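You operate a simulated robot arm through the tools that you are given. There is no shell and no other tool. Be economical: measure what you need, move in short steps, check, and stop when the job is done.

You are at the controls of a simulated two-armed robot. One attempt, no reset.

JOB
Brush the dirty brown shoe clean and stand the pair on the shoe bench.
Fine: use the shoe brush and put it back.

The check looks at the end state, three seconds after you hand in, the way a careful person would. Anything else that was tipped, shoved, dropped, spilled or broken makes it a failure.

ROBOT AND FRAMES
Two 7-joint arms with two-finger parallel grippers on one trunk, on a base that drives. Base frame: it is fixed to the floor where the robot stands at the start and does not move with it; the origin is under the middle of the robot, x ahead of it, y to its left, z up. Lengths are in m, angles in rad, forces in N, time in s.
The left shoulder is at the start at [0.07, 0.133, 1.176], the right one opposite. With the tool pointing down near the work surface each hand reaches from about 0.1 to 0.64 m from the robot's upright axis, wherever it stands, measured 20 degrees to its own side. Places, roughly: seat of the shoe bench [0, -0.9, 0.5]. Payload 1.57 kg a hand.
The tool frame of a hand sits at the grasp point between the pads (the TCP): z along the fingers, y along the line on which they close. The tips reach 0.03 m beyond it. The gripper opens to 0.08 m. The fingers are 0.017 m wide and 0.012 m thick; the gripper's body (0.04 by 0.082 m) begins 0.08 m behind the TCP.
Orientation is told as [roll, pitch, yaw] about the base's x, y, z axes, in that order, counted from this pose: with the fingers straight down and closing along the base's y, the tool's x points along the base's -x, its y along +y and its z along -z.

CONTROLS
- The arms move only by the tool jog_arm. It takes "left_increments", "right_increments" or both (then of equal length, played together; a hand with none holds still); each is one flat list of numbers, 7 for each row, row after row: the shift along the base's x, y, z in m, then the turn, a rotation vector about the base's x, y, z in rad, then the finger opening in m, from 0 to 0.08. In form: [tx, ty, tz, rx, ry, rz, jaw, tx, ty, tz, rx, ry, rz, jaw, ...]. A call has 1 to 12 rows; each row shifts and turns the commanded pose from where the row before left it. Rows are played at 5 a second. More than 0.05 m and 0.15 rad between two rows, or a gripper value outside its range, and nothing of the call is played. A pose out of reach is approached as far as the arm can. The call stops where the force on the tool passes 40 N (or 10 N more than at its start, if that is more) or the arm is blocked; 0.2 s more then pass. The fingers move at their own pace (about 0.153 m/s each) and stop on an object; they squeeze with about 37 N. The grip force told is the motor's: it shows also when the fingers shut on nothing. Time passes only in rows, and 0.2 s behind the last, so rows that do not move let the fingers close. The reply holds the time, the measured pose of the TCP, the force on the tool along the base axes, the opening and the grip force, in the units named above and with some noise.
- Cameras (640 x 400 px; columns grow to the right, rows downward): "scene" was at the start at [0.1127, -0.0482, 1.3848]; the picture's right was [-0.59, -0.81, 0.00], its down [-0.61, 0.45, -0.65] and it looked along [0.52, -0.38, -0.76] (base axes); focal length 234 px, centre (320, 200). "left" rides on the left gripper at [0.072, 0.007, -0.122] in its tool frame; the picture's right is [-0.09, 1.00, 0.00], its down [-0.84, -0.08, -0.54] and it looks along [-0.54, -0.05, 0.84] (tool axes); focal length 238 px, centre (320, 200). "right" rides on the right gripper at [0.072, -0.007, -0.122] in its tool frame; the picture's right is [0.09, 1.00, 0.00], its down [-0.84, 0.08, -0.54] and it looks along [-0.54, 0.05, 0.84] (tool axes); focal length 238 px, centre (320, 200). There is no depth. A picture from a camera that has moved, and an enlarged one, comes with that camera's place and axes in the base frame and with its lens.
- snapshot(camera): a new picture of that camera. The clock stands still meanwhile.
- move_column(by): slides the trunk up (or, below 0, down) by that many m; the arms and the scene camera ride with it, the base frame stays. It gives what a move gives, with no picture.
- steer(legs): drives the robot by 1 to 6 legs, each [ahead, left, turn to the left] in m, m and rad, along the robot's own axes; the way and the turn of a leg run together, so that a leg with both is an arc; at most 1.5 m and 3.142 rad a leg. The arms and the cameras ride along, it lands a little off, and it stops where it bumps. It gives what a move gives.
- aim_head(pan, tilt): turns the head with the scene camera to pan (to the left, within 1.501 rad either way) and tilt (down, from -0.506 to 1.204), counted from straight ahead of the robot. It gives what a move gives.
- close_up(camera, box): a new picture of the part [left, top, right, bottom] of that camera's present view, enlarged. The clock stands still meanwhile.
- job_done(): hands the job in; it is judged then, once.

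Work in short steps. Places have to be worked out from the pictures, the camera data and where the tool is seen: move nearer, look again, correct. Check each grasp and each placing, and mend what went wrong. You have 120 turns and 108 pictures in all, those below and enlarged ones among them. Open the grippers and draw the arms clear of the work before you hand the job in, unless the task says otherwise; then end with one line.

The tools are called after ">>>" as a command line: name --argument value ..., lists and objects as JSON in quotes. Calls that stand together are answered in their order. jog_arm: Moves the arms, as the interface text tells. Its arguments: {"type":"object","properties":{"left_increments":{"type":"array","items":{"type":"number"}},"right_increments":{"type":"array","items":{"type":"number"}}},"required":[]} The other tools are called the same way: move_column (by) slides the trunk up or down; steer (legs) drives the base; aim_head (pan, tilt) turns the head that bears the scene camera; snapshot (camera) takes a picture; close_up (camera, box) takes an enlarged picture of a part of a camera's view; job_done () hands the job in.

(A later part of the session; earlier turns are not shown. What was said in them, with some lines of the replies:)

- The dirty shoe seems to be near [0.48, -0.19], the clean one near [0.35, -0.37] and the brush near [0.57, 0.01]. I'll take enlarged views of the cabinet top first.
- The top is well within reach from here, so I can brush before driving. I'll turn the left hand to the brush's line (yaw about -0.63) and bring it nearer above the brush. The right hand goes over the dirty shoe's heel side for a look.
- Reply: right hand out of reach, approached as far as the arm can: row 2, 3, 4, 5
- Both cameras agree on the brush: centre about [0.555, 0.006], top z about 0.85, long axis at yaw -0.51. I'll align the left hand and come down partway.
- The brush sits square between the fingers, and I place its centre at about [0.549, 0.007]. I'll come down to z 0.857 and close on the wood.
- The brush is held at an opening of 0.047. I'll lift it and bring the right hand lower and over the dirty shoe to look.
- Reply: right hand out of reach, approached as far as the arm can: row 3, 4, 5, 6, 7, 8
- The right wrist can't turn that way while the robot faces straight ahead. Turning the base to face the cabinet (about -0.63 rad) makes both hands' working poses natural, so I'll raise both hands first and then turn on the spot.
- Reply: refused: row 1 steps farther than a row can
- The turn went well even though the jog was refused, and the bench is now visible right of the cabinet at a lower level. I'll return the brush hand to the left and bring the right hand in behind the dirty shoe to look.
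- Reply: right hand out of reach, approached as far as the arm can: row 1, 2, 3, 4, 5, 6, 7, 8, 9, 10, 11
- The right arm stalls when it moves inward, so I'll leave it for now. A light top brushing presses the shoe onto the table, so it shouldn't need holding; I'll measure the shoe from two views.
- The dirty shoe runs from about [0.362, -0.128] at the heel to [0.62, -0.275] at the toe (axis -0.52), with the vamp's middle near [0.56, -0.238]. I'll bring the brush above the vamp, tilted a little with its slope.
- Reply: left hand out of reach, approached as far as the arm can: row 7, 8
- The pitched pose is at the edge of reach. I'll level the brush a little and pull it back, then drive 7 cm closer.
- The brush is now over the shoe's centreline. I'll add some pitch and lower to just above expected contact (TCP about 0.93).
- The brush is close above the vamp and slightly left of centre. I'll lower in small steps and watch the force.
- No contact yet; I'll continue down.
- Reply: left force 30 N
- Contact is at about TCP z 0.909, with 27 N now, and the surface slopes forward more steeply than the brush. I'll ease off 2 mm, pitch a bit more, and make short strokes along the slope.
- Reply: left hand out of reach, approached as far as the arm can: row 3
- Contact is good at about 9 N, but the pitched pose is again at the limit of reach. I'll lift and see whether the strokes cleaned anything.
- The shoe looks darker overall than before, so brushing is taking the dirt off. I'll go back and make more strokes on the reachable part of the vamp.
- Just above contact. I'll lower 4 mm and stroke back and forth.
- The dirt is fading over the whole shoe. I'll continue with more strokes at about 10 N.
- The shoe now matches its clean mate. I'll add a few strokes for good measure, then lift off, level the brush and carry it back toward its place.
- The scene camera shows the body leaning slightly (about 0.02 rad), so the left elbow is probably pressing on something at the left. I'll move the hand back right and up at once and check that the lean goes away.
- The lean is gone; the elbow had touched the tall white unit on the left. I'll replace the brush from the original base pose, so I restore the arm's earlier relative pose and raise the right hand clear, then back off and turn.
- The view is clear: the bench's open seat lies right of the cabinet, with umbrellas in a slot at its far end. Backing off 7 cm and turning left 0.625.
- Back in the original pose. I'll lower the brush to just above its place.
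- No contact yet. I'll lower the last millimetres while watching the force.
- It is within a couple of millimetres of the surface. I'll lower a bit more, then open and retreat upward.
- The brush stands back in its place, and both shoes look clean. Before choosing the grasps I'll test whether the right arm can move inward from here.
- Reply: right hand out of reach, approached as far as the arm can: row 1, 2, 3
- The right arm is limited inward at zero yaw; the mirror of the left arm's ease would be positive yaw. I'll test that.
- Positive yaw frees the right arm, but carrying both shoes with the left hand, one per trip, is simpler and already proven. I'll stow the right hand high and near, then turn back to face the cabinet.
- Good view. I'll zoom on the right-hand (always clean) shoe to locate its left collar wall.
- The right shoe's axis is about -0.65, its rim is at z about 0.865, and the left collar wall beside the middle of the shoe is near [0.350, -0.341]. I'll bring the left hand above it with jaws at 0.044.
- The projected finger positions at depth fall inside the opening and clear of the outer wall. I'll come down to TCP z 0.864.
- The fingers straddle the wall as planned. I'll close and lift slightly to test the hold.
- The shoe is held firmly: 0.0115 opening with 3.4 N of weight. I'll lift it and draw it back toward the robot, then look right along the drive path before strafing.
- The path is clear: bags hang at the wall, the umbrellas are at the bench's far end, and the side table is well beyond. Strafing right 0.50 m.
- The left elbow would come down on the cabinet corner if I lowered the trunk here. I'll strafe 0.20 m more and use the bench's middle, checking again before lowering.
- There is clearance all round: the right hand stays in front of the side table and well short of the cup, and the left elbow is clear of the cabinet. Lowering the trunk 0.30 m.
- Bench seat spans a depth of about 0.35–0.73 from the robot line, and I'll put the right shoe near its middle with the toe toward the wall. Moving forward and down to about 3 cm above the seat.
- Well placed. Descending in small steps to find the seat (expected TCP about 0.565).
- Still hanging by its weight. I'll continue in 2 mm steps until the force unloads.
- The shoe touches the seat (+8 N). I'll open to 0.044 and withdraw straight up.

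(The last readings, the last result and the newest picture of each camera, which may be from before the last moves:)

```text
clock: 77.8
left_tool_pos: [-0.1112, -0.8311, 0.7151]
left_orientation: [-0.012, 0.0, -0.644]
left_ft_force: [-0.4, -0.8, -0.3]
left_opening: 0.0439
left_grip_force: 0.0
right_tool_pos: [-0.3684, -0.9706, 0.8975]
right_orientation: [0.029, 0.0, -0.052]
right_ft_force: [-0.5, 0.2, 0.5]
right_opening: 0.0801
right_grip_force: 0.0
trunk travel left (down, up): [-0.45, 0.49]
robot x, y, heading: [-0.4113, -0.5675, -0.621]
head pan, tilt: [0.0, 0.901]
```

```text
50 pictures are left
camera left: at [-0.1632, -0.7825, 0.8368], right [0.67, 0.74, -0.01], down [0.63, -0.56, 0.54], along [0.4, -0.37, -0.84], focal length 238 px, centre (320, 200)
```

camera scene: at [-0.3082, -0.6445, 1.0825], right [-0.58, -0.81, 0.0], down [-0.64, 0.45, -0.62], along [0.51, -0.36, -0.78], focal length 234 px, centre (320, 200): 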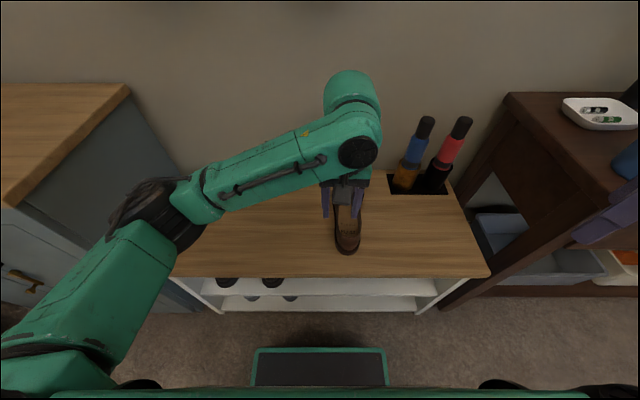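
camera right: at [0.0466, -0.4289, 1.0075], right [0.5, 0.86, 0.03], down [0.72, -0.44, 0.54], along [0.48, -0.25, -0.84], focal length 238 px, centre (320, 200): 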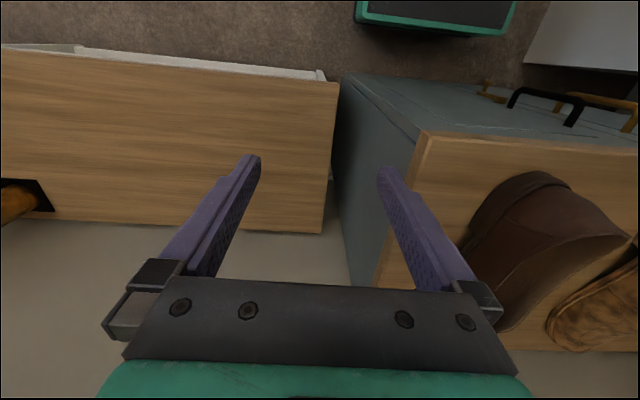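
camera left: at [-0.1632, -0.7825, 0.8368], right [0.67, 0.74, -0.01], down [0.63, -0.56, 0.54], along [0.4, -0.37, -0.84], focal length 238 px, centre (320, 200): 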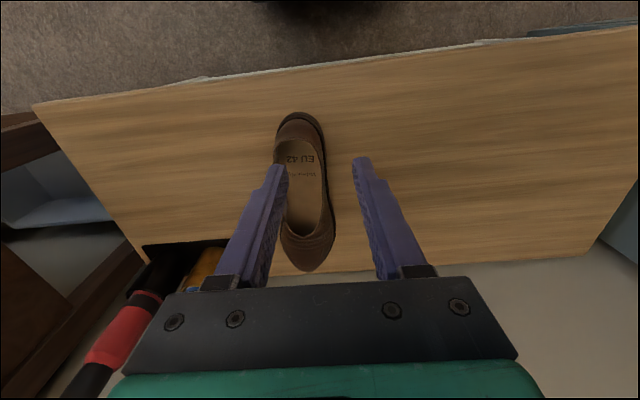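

The right shoe stands upright on the bench. Now I'll pull the hand back a bit, raise the trunk and strafe back 0.70 m to the cabinet.

>>> jog_arm --left_increments '[-0.025, 0.018, 0, 0, 0, 0, 0.044, -0.02, 0.015, 0, 0, 0, 0, 0.044]'

>>> move_column --by 0.3

>>> steer --legs '[[0, 0.35, 0], [0, 0.35, 0]]'

>>> snapshot --camera "scene"

>>> snapshot --camera "left"

```text
clock: 78.4
left_tool_pos: [-0.1563, -0.7999, 0.7157]
left_orientation: [-0.012, 0.0, -0.643]
left_ft_force: [-0.5, 0.3, 0.2]
left_opening: 0.044
left_grip_force: 0.0
right_tool_pos: [-0.3692, -0.9708, 0.8983]
right_orientation: [0.03, 0.0, -0.055]
right_ft_force: [0.0, 0.3, 0.6]
right_opening: 0.08
right_grip_force: 0.1
trunk travel left (down, up): [-0.45, 0.49]
robot x, y, heading: [-0.4092, -0.5664, -0.614]
head pan, tilt: [0.0, 0.901]
```

```text
clock: 81.4
left_tool_pos: [-0.1564, -0.8014, 1.015]
left_orientation: [-0.013, 0.0, -0.644]
left_ft_force: [-1.4, -1.0, -0.3]
left_opening: 0.0442
left_grip_force: 0.0
right_tool_pos: [-0.3682, -0.972, 1.1984]
right_orientation: [0.03, 0.001, -0.055]
right_ft_force: [0.1, 0.5, -0.4]
right_opening: 0.0799
right_grip_force: 0.1
trunk travel left (down, up): [-0.75, 0.19]
robot x, y, heading: [-0.4099, -0.5706, -0.624]
head pan, tilt: [0.0, 0.901]
```

```text
clock: 85.6
left_tool_pos: [0.2496, -0.2265, 1.0156]
left_orientation: [-0.012, 0.0, -0.63]
left_ft_force: [0.5, -0.4, -0.4]
left_opening: 0.0442
left_grip_force: 0.0
right_tool_pos: [0.0378, -0.3993, 1.1982]
right_orientation: [0.031, 0.001, -0.041]
right_ft_force: [0.5, 0.1, -0.2]
right_opening: 0.0801
right_grip_force: 0.0
trunk travel left (down, up): [-0.75, 0.19]
robot x, y, heading: [-0.0105, 0.0045, -0.608]
head pan, tilt: [0.0, 0.901]
```

```text
49 pictures are left
camera scene: at [0.0939, -0.0728, 1.3824], right [-0.57, -0.82, 0.0], down [-0.64, 0.45, -0.62], along [0.51, -0.35, -0.78], focal length 234 px, centre (320, 200)
```

scene: 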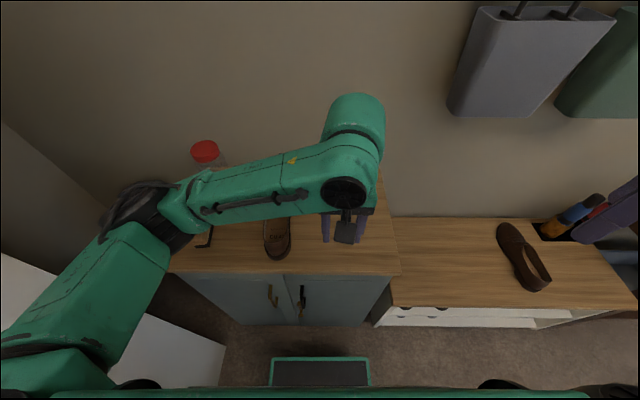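

```text
48 pictures are left
camera left: at [0.1957, -0.1769, 1.137], right [0.66, 0.75, -0.01], down [0.63, -0.55, 0.54], along [0.4, -0.37, -0.84], focal length 238 px, centre (320, 200)
```

left: 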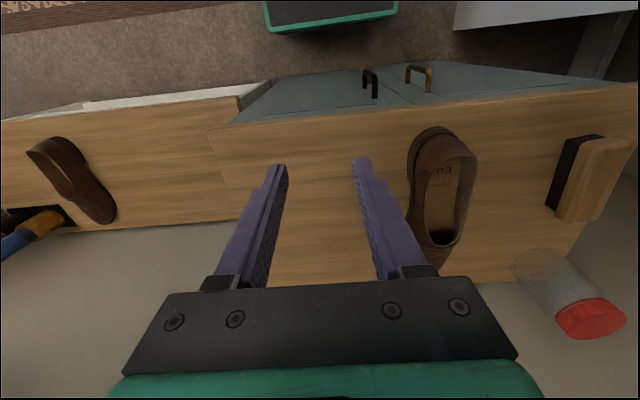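

I'm back at the cabinet, and the right shoe is visible standing on the bench. I'll move the left hand over the cleaned left shoe for a look.

>>> jog_arm --left_increments '[0.028, 0.024, -0.005, 0, 0, 0.012, 0.044, 0.028, 0.024, -0.005, 0, 0, 0.012, 0.044, 0.028, 0.024, -0.005, 0, 0, 0.012, 0.044, 0.028, 0.024, -0.005, 0, 0, 0.012, 0.044, 0.028, 0.024, -0.005, 0, 0, 0.012, 0.044, 0, 0, 0, 0, 0, 0, 0.044]'

>>> snapshot --camera "left"

>>> close_up --camera "scene" --box '[220, 150, 340, 280]'

```text
clock: 87.0
left_tool_pos: [0.3896, -0.1064, 0.99]
left_orientation: [-0.012, -0.001, -0.573]
left_ft_force: [0.5, 0.0, 0.4]
left_opening: 0.0438
left_grip_force: 0.0
right_tool_pos: [0.0383, -0.3987, 1.1977]
right_orientation: [0.03, -0.002, -0.04]
right_ft_force: [-0.3, 0.2, -0.4]
right_opening: 0.0802
right_grip_force: 0.0
trunk travel left (down, up): [-0.75, 0.19]
robot x, y, heading: [-0.0111, 0.001, -0.602]
head pan, tilt: [0.0, 0.901]
```

```text
47 pictures are left
camera left: at [0.3346, -0.0609, 1.1124], right [0.62, 0.79, -0.01], down [0.67, -0.51, 0.54], along [0.42, -0.34, -0.84], focal length 238 px, centre (320, 200)
```

left: 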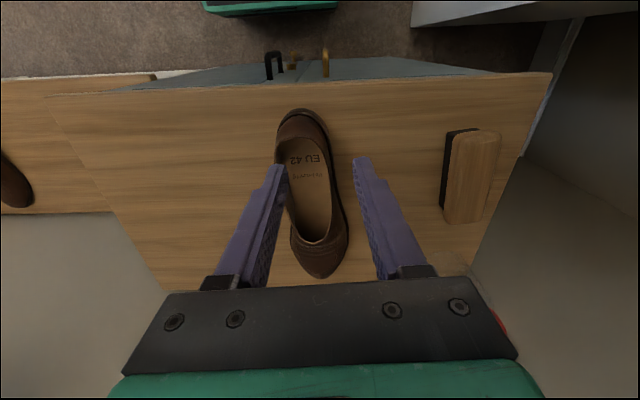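

```text
3.08 times, centred on (280, 215) of scene
camera zoom: at [0.0943, -0.0724, 1.3824], right [-0.57, -0.82, 0.0], down [-0.64, 0.45, -0.62], along [0.51, -0.35, -0.78], focal length 721 px, centre (443, 154)
```

zoom: 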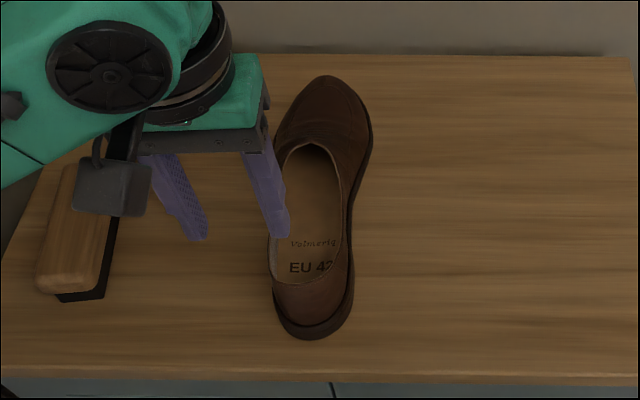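

Two views agree: the left shoe's opening axis is -0.516 and its left rim near mid-shoe is about [0.476, -0.155]. I'll align above it.

>>> jog_arm --left_increments '[0.0287, -0.016, -0.019, 0, 0, 0.019, 0.044, 0.0287, -0.016, -0.019, 0, 0, 0.019, 0.044, 0.0287, -0.016, -0.019, 0, 0, 0.019, 0.044, 0, 0, 0, 0, 0, 0, 0.044]'

>>> snapshot --camera "left"

>>> close_up --camera "scene" --box '[220, 150, 340, 280]'

```text
clock: 88.0
left_tool_pos: [0.4759, -0.1518, 0.9327]
left_orientation: [-0.012, 0.0, -0.514]
left_ft_force: [0.1, -0.1, -0.6]
left_opening: 0.044
left_grip_force: 0.0
right_tool_pos: [0.0386, -0.3992, 1.1984]
right_orientation: [0.029, -0.001, -0.043]
right_ft_force: [-0.2, 0.1, 1.1]
right_opening: 0.08
right_grip_force: 0.1
trunk travel left (down, up): [-0.75, 0.19]
robot x, y, heading: [-0.0113, 0.0045, -0.608]
head pan, tilt: [0.0, 0.901]
```

```text
45 pictures are left
camera left: at [0.4174, -0.109, 1.054], right [0.57, 0.82, -0.01], down [0.69, -0.47, 0.54], along [0.44, -0.32, -0.84], focal length 238 px, centre (320, 200)
```

left: 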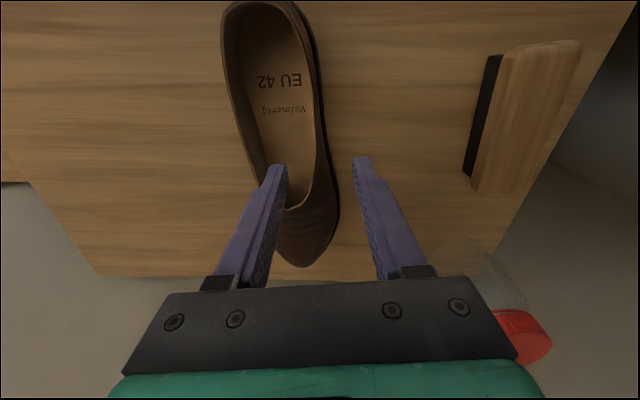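

```text
3.08 times, centred on (280, 215) of scene
camera zoom: at [0.0945, -0.0712, 1.3825], right [-0.57, -0.82, 0.0], down [-0.64, 0.45, -0.62], along [0.51, -0.35, -0.78], focal length 721 px, centre (443, 154)
```

zoom: 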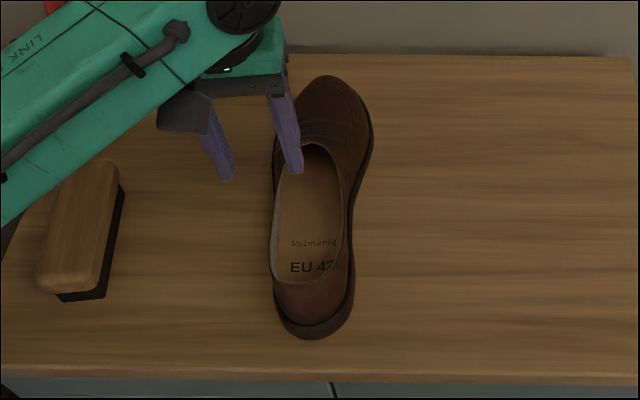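

The alignment matches the first shoe. I'll descend to z 0.864, close, and lift slightly.

>>> jog_arm --left_increments '[0, 0, -0.025, 0, 0, 0, 0.044, 0, 0, -0.025, 0, 0, 0, 0.044, 0, 0, -0.018, 0, 0, 0, 0.044, 0, 0, 0, 0, 0, 0, 0.044, 0, 0, 0, 0, 0, 0, 0.0, 0, 0, 0, 0, 0, 0, 0.0, 0, 0, 0, 0, 0, 0, 0.0, 0, 0, 0.02, 0, 0, 0, 0.0, 0, 0, 0.02, 0, 0, 0, 0.0, 0, 0, 0, 0, 0, 0, 0.0]'

>>> snapshot --camera "left"

>>> snapshot --camera "scene"

```text
clock: 90.2
left_tool_pos: [0.4766, -0.1521, 0.904]
left_orientation: [-0.013, 0.0, -0.515]
left_ft_force: [0.0, -0.6, -3.8]
left_opening: 0.0118
left_grip_force: 29.0
right_tool_pos: [0.0398, -0.3997, 1.1981]
right_orientation: [0.031, 0.002, -0.043]
right_ft_force: [-0.6, -1.0, -0.3]
right_opening: 0.0798
right_grip_force: 0.0
trunk travel left (down, up): [-0.75, 0.19]
robot x, y, heading: [-0.0098, 0.0048, -0.603]
head pan, tilt: [0.0, 0.901]
```

```text
43 pictures are left
camera left: at [0.4183, -0.1105, 1.0264], right [0.57, 0.82, -0.01], down [0.69, -0.47, 0.54], along [0.44, -0.32, -0.84], focal length 238 px, centre (320, 200)
```

left: 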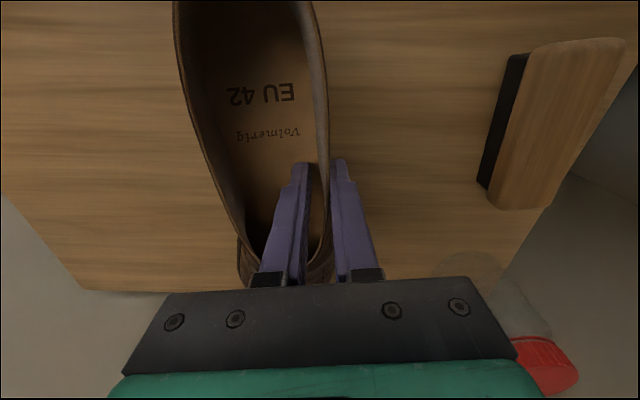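

```text
42 pictures are left
camera scene: at [0.0957, -0.0721, 1.3823], right [-0.57, -0.82, 0.0], down [-0.64, 0.45, -0.62], along [0.51, -0.35, -0.78], focal length 234 px, centre (320, 200)
```

scene: 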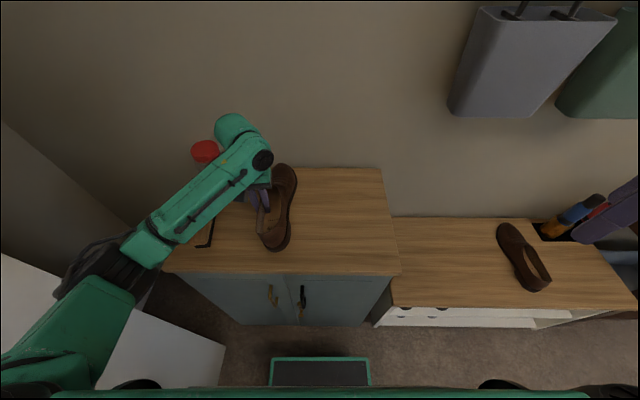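

The second shoe is held too (3.8 N). Lifting it and drawing it back to the same carry pose as before.

>>> jog_arm --left_increments '[0, 0, 0.045, 0, 0, 0, 0.0, 0, 0, 0.045, 0, 0, 0, 0.0, -0.038, -0.019, 0, 0, 0, -0.0145, 0.0, -0.038, -0.019, 0, 0, 0, -0.0145, 0.0, -0.038, -0.019, 0, 0, 0, -0.0145, 0.0, -0.038, -0.019, 0, 0, 0, -0.0145, 0.0, -0.038, -0.019, 0, 0, 0, -0.0145, 0.0, -0.038, -0.019, 0, 0, 0, -0.0145, 0.0, 0, 0, 0, 0, 0, 0, 0.0]'

>>> steer --legs '[[0, 0, -0.018], [0, -0.35, 0], [0, -0.35, 0]]'

>>> snapshot --camera "scene"

```text
clock: 92.2
left_tool_pos: [0.2467, -0.267, 0.9954]
left_orientation: [-0.011, 0.0, -0.602]
left_ft_force: [0.7, 0.1, -3.1]
left_opening: 0.0117
left_grip_force: 29.6
right_tool_pos: [0.0401, -0.3991, 1.1977]
right_orientation: [0.03, 0.002, -0.043]
right_ft_force: [0.7, 0.5, 0.2]
right_opening: 0.08
right_grip_force: 0.1
trunk travel left (down, up): [-0.75, 0.19]
robot x, y, heading: [-0.0095, 0.002, -0.605]
head pan, tilt: [0.0, 0.901]
```

```text
clock: 96.6
left_tool_pos: [-0.1598, -0.8348, 0.9941]
left_orientation: [-0.015, 0.0, -0.61]
left_ft_force: [0.2, -0.1, -3.2]
left_opening: 0.0119
left_grip_force: 29.6
right_tool_pos: [-0.3682, -0.9655, 1.198]
right_orientation: [0.03, 0.002, -0.051]
right_ft_force: [-1.2, 0.4, 0.2]
right_opening: 0.0803
right_grip_force: 0.0
trunk travel left (down, up): [-0.75, 0.19]
robot x, y, heading: [-0.4115, -0.5644, -0.617]
head pan, tilt: [0.0, 0.901]
```

```text
41 pictures are left
camera scene: at [-0.3094, -0.6384, 1.3824], right [-0.58, -0.82, 0.0], down [-0.64, 0.45, -0.62], along [0.51, -0.36, -0.78], focal length 234 px, centre (320, 200)
```

scene: 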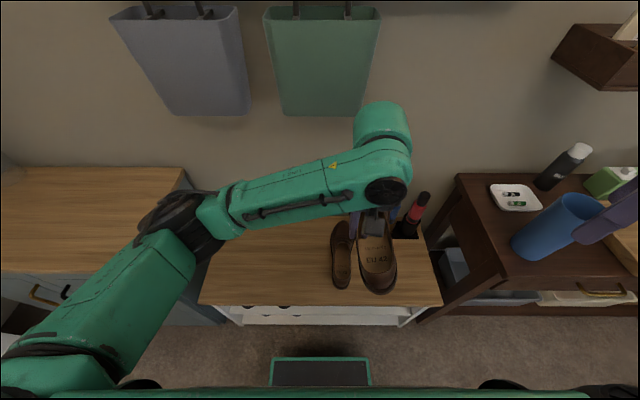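

The right shoe's measured heel agrees with the plan. I'll lower the trunk, shift the left shoe 12 cm to the left, then move forward above its place at safe height.

>>> move_column --by -0.3

>>> jog_arm --left_increments '[0.0235, 0.0325, 0, 0, 0, 0, 0.0, 0.0235, 0.0325, 0, 0, 0, 0, 0.0, 0.0235, 0.0325, 0, 0, 0, 0, 0.0, 0.0358, -0.0152, -0.0085, 0, 0, 0, 0.0, 0.0358, -0.0152, -0.0085, 0, 0, 0, 0.0, 0.0358, -0.0152, -0.0085, 0, 0, 0, 0.0, 0.0358, -0.0152, -0.0085, 0, 0, 0, 0.0, 0, 0, 0, 0, 0, 0, 0.0]'

>>> snapshot --camera "scene"

>>> snapshot --camera "left"

```text
clock: 99.6
left_tool_pos: [-0.1622, -0.8368, 0.6942]
left_orientation: [-0.013, -0.001, -0.61]
left_ft_force: [-0.2, 1.4, -4.0]
left_opening: 0.0116
left_grip_force: 29.2
right_tool_pos: [-0.3699, -0.9666, 0.8977]
right_orientation: [0.03, 0.0, -0.051]
right_ft_force: [-0.1, 0.7, -0.8]
right_opening: 0.0801
right_grip_force: 0.0
trunk travel left (down, up): [-0.45, 0.49]
robot x, y, heading: [-0.4152, -0.564, -0.612]
head pan, tilt: [0.0, 0.901]
```

```text
clock: 101.4
left_tool_pos: [0.0532, -0.7993, 0.6613]
left_orientation: [-0.011, 0.001, -0.611]
left_ft_force: [0.0, 1.0, -4.4]
left_opening: 0.0118
left_grip_force: 29.1
right_tool_pos: [-0.369, -0.9661, 0.8983]
right_orientation: [0.03, -0.002, -0.052]
right_ft_force: [0.5, 0.2, 0.2]
right_opening: 0.0802
right_grip_force: 0.1
trunk travel left (down, up): [-0.45, 0.49]
robot x, y, heading: [-0.4119, -0.5646, -0.619]
head pan, tilt: [0.0, 0.901]
```

```text
40 pictures are left
camera scene: at [-0.3103, -0.6389, 1.0824], right [-0.58, -0.82, 0.0], down [-0.64, 0.45, -0.62], along [0.51, -0.36, -0.78], focal length 234 px, centre (320, 200)
```

scene: 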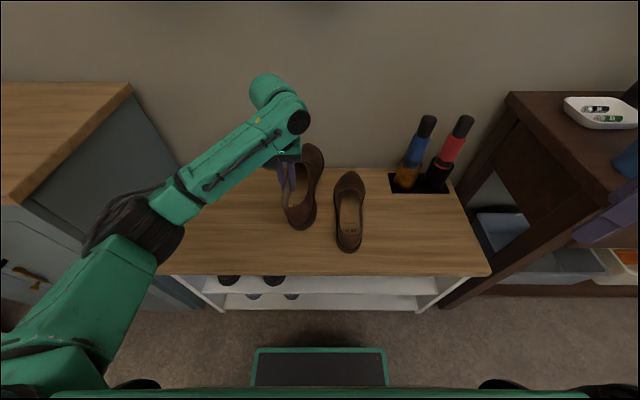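

```text
39 pictures are left
camera left: at [-0.0003, -0.7503, 0.7827], right [0.65, 0.76, -0.01], down [0.65, -0.54, 0.54], along [0.41, -0.36, -0.84], focal length 238 px, centre (320, 200)
```

left: 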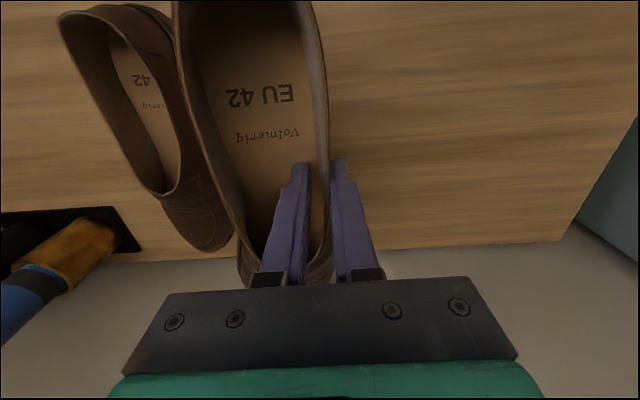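

Spacing looks right. Lowering to 0.60 and checking the gap.

>>> jog_arm --left_increments '[0, 0, -0.03, 0, 0, 0, 0.0, 0, 0, -0.03, 0, 0, 0, 0.0, 0, 0, 0, 0, 0, 0, 0.0]'

>>> close_up --camera "scene" --box '[230, 130, 410, 280]'

```text
clock: 102.2
left_tool_pos: [0.0515, -0.7984, 0.5986]
left_orientation: [-0.011, 0.001, -0.611]
left_ft_force: [-0.1, 0.1, -3.2]
left_opening: 0.0116
left_grip_force: 28.8
right_tool_pos: [-0.3687, -0.9662, 0.8988]
right_orientation: [0.029, 0.002, -0.054]
right_ft_force: [-0.2, 0.9, -0.2]
right_opening: 0.0799
right_grip_force: 0.1
trunk travel left (down, up): [-0.45, 0.49]
robot x, y, heading: [-0.4106, -0.5634, -0.619]
head pan, tilt: [0.0, 0.901]
```

```text
2.67 times, centred on (320, 205) of scene
camera zoom: at [-0.3101, -0.6392, 1.0824], right [-0.58, -0.82, 0.0], down [-0.64, 0.45, -0.62], along [0.51, -0.36, -0.78], focal length 625 px, centre (320, 187)
```

zoom: 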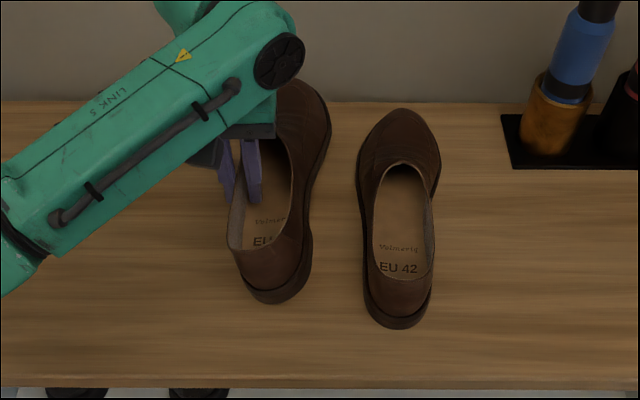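

Good clearance. Descending to the contact height found before.

>>> jog_arm --left_increments '[0, 0, -0.015, 0, 0, 0, 0.0, 0, 0, -0.01, 0, 0, 0, 0.0, 0, 0, -0.004, 0, 0, 0, 0.0, 0, 0, -0.002, 0, 0, 0, 0.0, 0, 0, 0, 0, 0, 0, 0.0]'

```text
clock: 103.4
left_tool_pos: [0.0527, -0.7998, 0.5696]
left_orientation: [-0.013, 0.0, -0.611]
left_ft_force: [1.5, 0.0, -3.4]
left_opening: 0.0118
left_grip_force: 29.7
right_tool_pos: [-0.3697, -0.966, 0.8983]
right_orientation: [0.028, 0.001, -0.052]
right_ft_force: [0.3, -0.5, -0.6]
right_opening: 0.0801
right_grip_force: 0.1
trunk travel left (down, up): [-0.45, 0.49]
robot x, y, heading: [-0.4104, -0.5647, -0.616]
head pan, tilt: [0.0, 0.901]
```

Still hanging; two more millimetre steps.

>>> jog_arm --left_increments '[0, 0, -0.002, 0, 0, 0, 0.0, 0, 0, -0.002, 0, 0, 0, 0.0, 0, 0, 0, 0, 0, 0, 0.0]'

```text
clock: 104.2
left_tool_pos: [0.0526, -0.7992, 0.5676]
left_orientation: [-0.013, -0.001, -0.61]
left_ft_force: [-3.3, 2.6, 5.2]
left_opening: 0.0119
left_grip_force: 29.0
right_tool_pos: [-0.3697, -0.9656, 0.8994]
right_orientation: [0.029, -0.001, -0.051]
right_ft_force: [0.0, -0.2, 0.3]
right_opening: 0.0799
right_grip_force: 0.1
trunk travel left (down, up): [-0.45, 0.49]
robot x, y, heading: [-0.4126, -0.565, -0.616]
head pan, tilt: [0.0, 0.901]
```

Contact at +5 N. I'll open, withdraw straight up and then back, and check.

>>> jog_arm --left_increments '[0, 0, 0, 0, 0, 0, 0.044, 0, 0, 0, 0, 0, 0, 0.044, 0, 0, 0, 0, 0, 0, 0.044, 0, 0, 0.03, 0, 0, 0, 0.044, 0, 0, 0.04, 0, 0, 0, 0.044, 0, 0, 0.04, 0, 0, 0, 0.044, -0.03, 0.022, 0.02, 0, 0, 0, 0.044, -0.035, 0.025, 0.02, 0, 0, 0, 0.044, -0.035, 0.025, 0, 0, 0, 0, 0.044, -0.035, 0.025, 0, 0, 0, 0, 0.044, -0.035, 0.025, 0, 0, 0, 0, 0.08]'

>>> move_column --by 0.3

>>> snapshot --camera "scene"

>>> snapshot --camera "left"

```text
clock: 106.6
left_tool_pos: [-0.1078, -0.6835, 0.7138]
left_orientation: [-0.012, -0.001, -0.609]
left_ft_force: [0.3, 0.7, 0.4]
left_opening: 0.0803
left_grip_force: 0.0
left hand out of reach, approached as far as the arm can: row 11
right_tool_pos: [-0.3702, -0.9656, 0.8979]
right_orientation: [0.029, -0.001, -0.053]
right_ft_force: [0.8, -0.4, 0.5]
right_opening: 0.0799
right_grip_force: 0.0
trunk travel left (down, up): [-0.45, 0.49]
robot x, y, heading: [-0.4116, -0.5643, -0.619]
head pan, tilt: [0.0, 0.901]
```

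```text
clock: 109.6
left_tool_pos: [-0.1081, -0.6842, 1.0141]
left_orientation: [-0.011, -0.001, -0.611]
left_ft_force: [0.3, 0.6, -1.1]
left_opening: 0.0801
left_grip_force: 0.0
right_tool_pos: [-0.3696, -0.9657, 1.1984]
right_orientation: [0.029, 0.001, -0.053]
right_ft_force: [0.6, 0.1, 0.2]
right_opening: 0.08
right_grip_force: 0.1
trunk travel left (down, up): [-0.75, 0.19]
robot x, y, heading: [-0.4138, -0.5626, -0.616]
head pan, tilt: [0.0, 0.901]
```

```text
37 pictures are left
camera scene: at [-0.3104, -0.6391, 1.3824], right [-0.58, -0.82, 0.0], down [-0.64, 0.45, -0.62], along [0.51, -0.36, -0.78], focal length 234 px, centre (320, 200)
```

scene: 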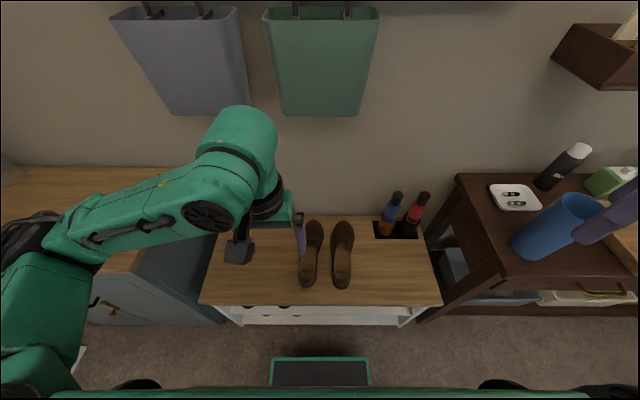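

```text
36 pictures are left
camera left: at [-0.1616, -0.6361, 1.1361], right [0.65, 0.76, -0.01], down [0.65, -0.54, 0.54], along [0.41, -0.36, -0.84], focal length 238 px, centre (320, 200)
```

left: 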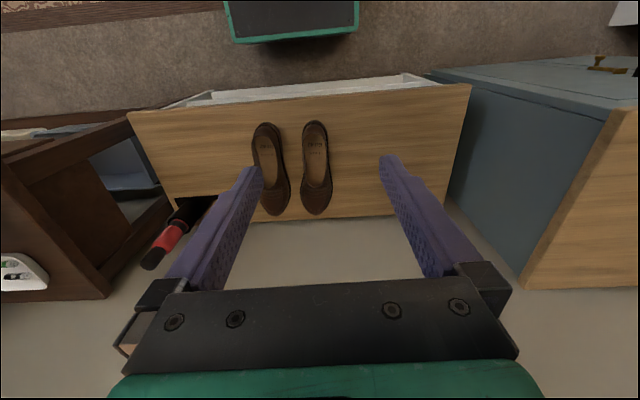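

The pair stands side by side on the bench, both clean. I'll zoom in on them and look left to confirm the brush and jar are undisturbed.

>>> close_up --camera "scene" --box '[260, 200, 400, 300]'

>>> aim_head --pan 0.75 --tilt 0.6

>>> snapshot --camera "scene"

```text
4.00 times, centred on (330, 250) of scene
camera zoom: at [-0.3104, -0.6391, 1.3824], right [-0.58, -0.82, 0.0], down [-0.64, 0.45, -0.62], along [0.51, -0.36, -0.78], focal length 937 px, centre (280, 0)
```

zoom: 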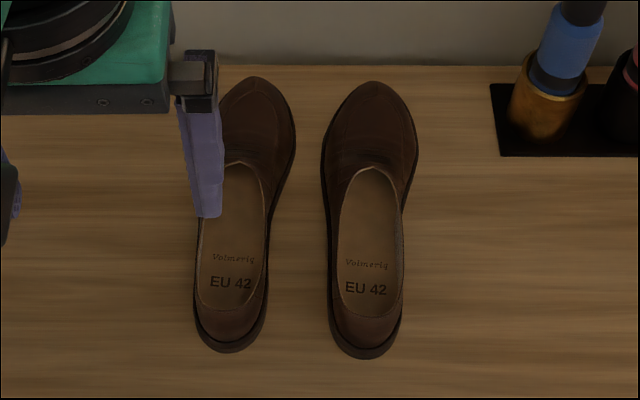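

```text
clock: 110.7
left_tool_pos: [-0.1075, -0.6843, 1.0144]
left_orientation: [-0.011, 0.0, -0.609]
left_ft_force: [-0.5, -0.3, -0.1]
left_opening: 0.08
left_grip_force: 0.1
right_tool_pos: [-0.3699, -0.9649, 1.1979]
right_orientation: [0.031, 0.002, -0.053]
right_ft_force: [0.3, -0.5, 0.0]
right_opening: 0.0801
right_grip_force: 0.1
trunk travel left (down, up): [-0.75, 0.19]
robot x, y, heading: [-0.411, -0.5634, -0.612]
head pan, tilt: [0.75, 0.6]
```

```text
34 pictures are left
camera scene: at [-0.2845, -0.5837, 1.4072], right [0.13, -0.99, 0.0], down [-0.56, -0.08, -0.82], along [0.82, 0.11, -0.57], focal length 234 px, centre (320, 200)
```

scene: 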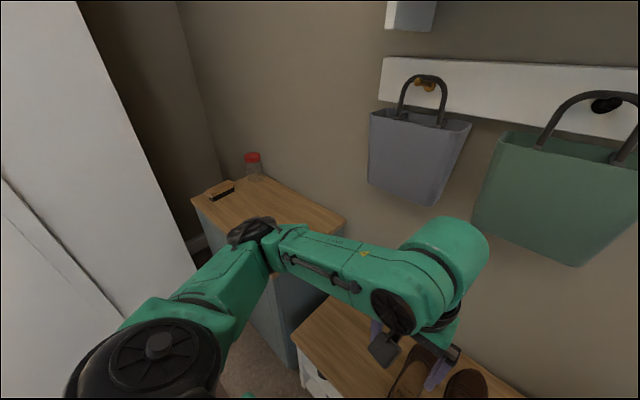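

The brush and jar stand as before, the pair is clean and upright on the bench, and both grippers are open and well clear. Handing in.

>>> job_done

```text
The job is handed in.
```

I brushed the dirty brown shoe clean, put the brush back in its place, and stood both shoes side by side on the bench. In the last pictures nothing else was disturbed. At one point the left elbow pressed briefly on the tall white unit; I moved it off at once.
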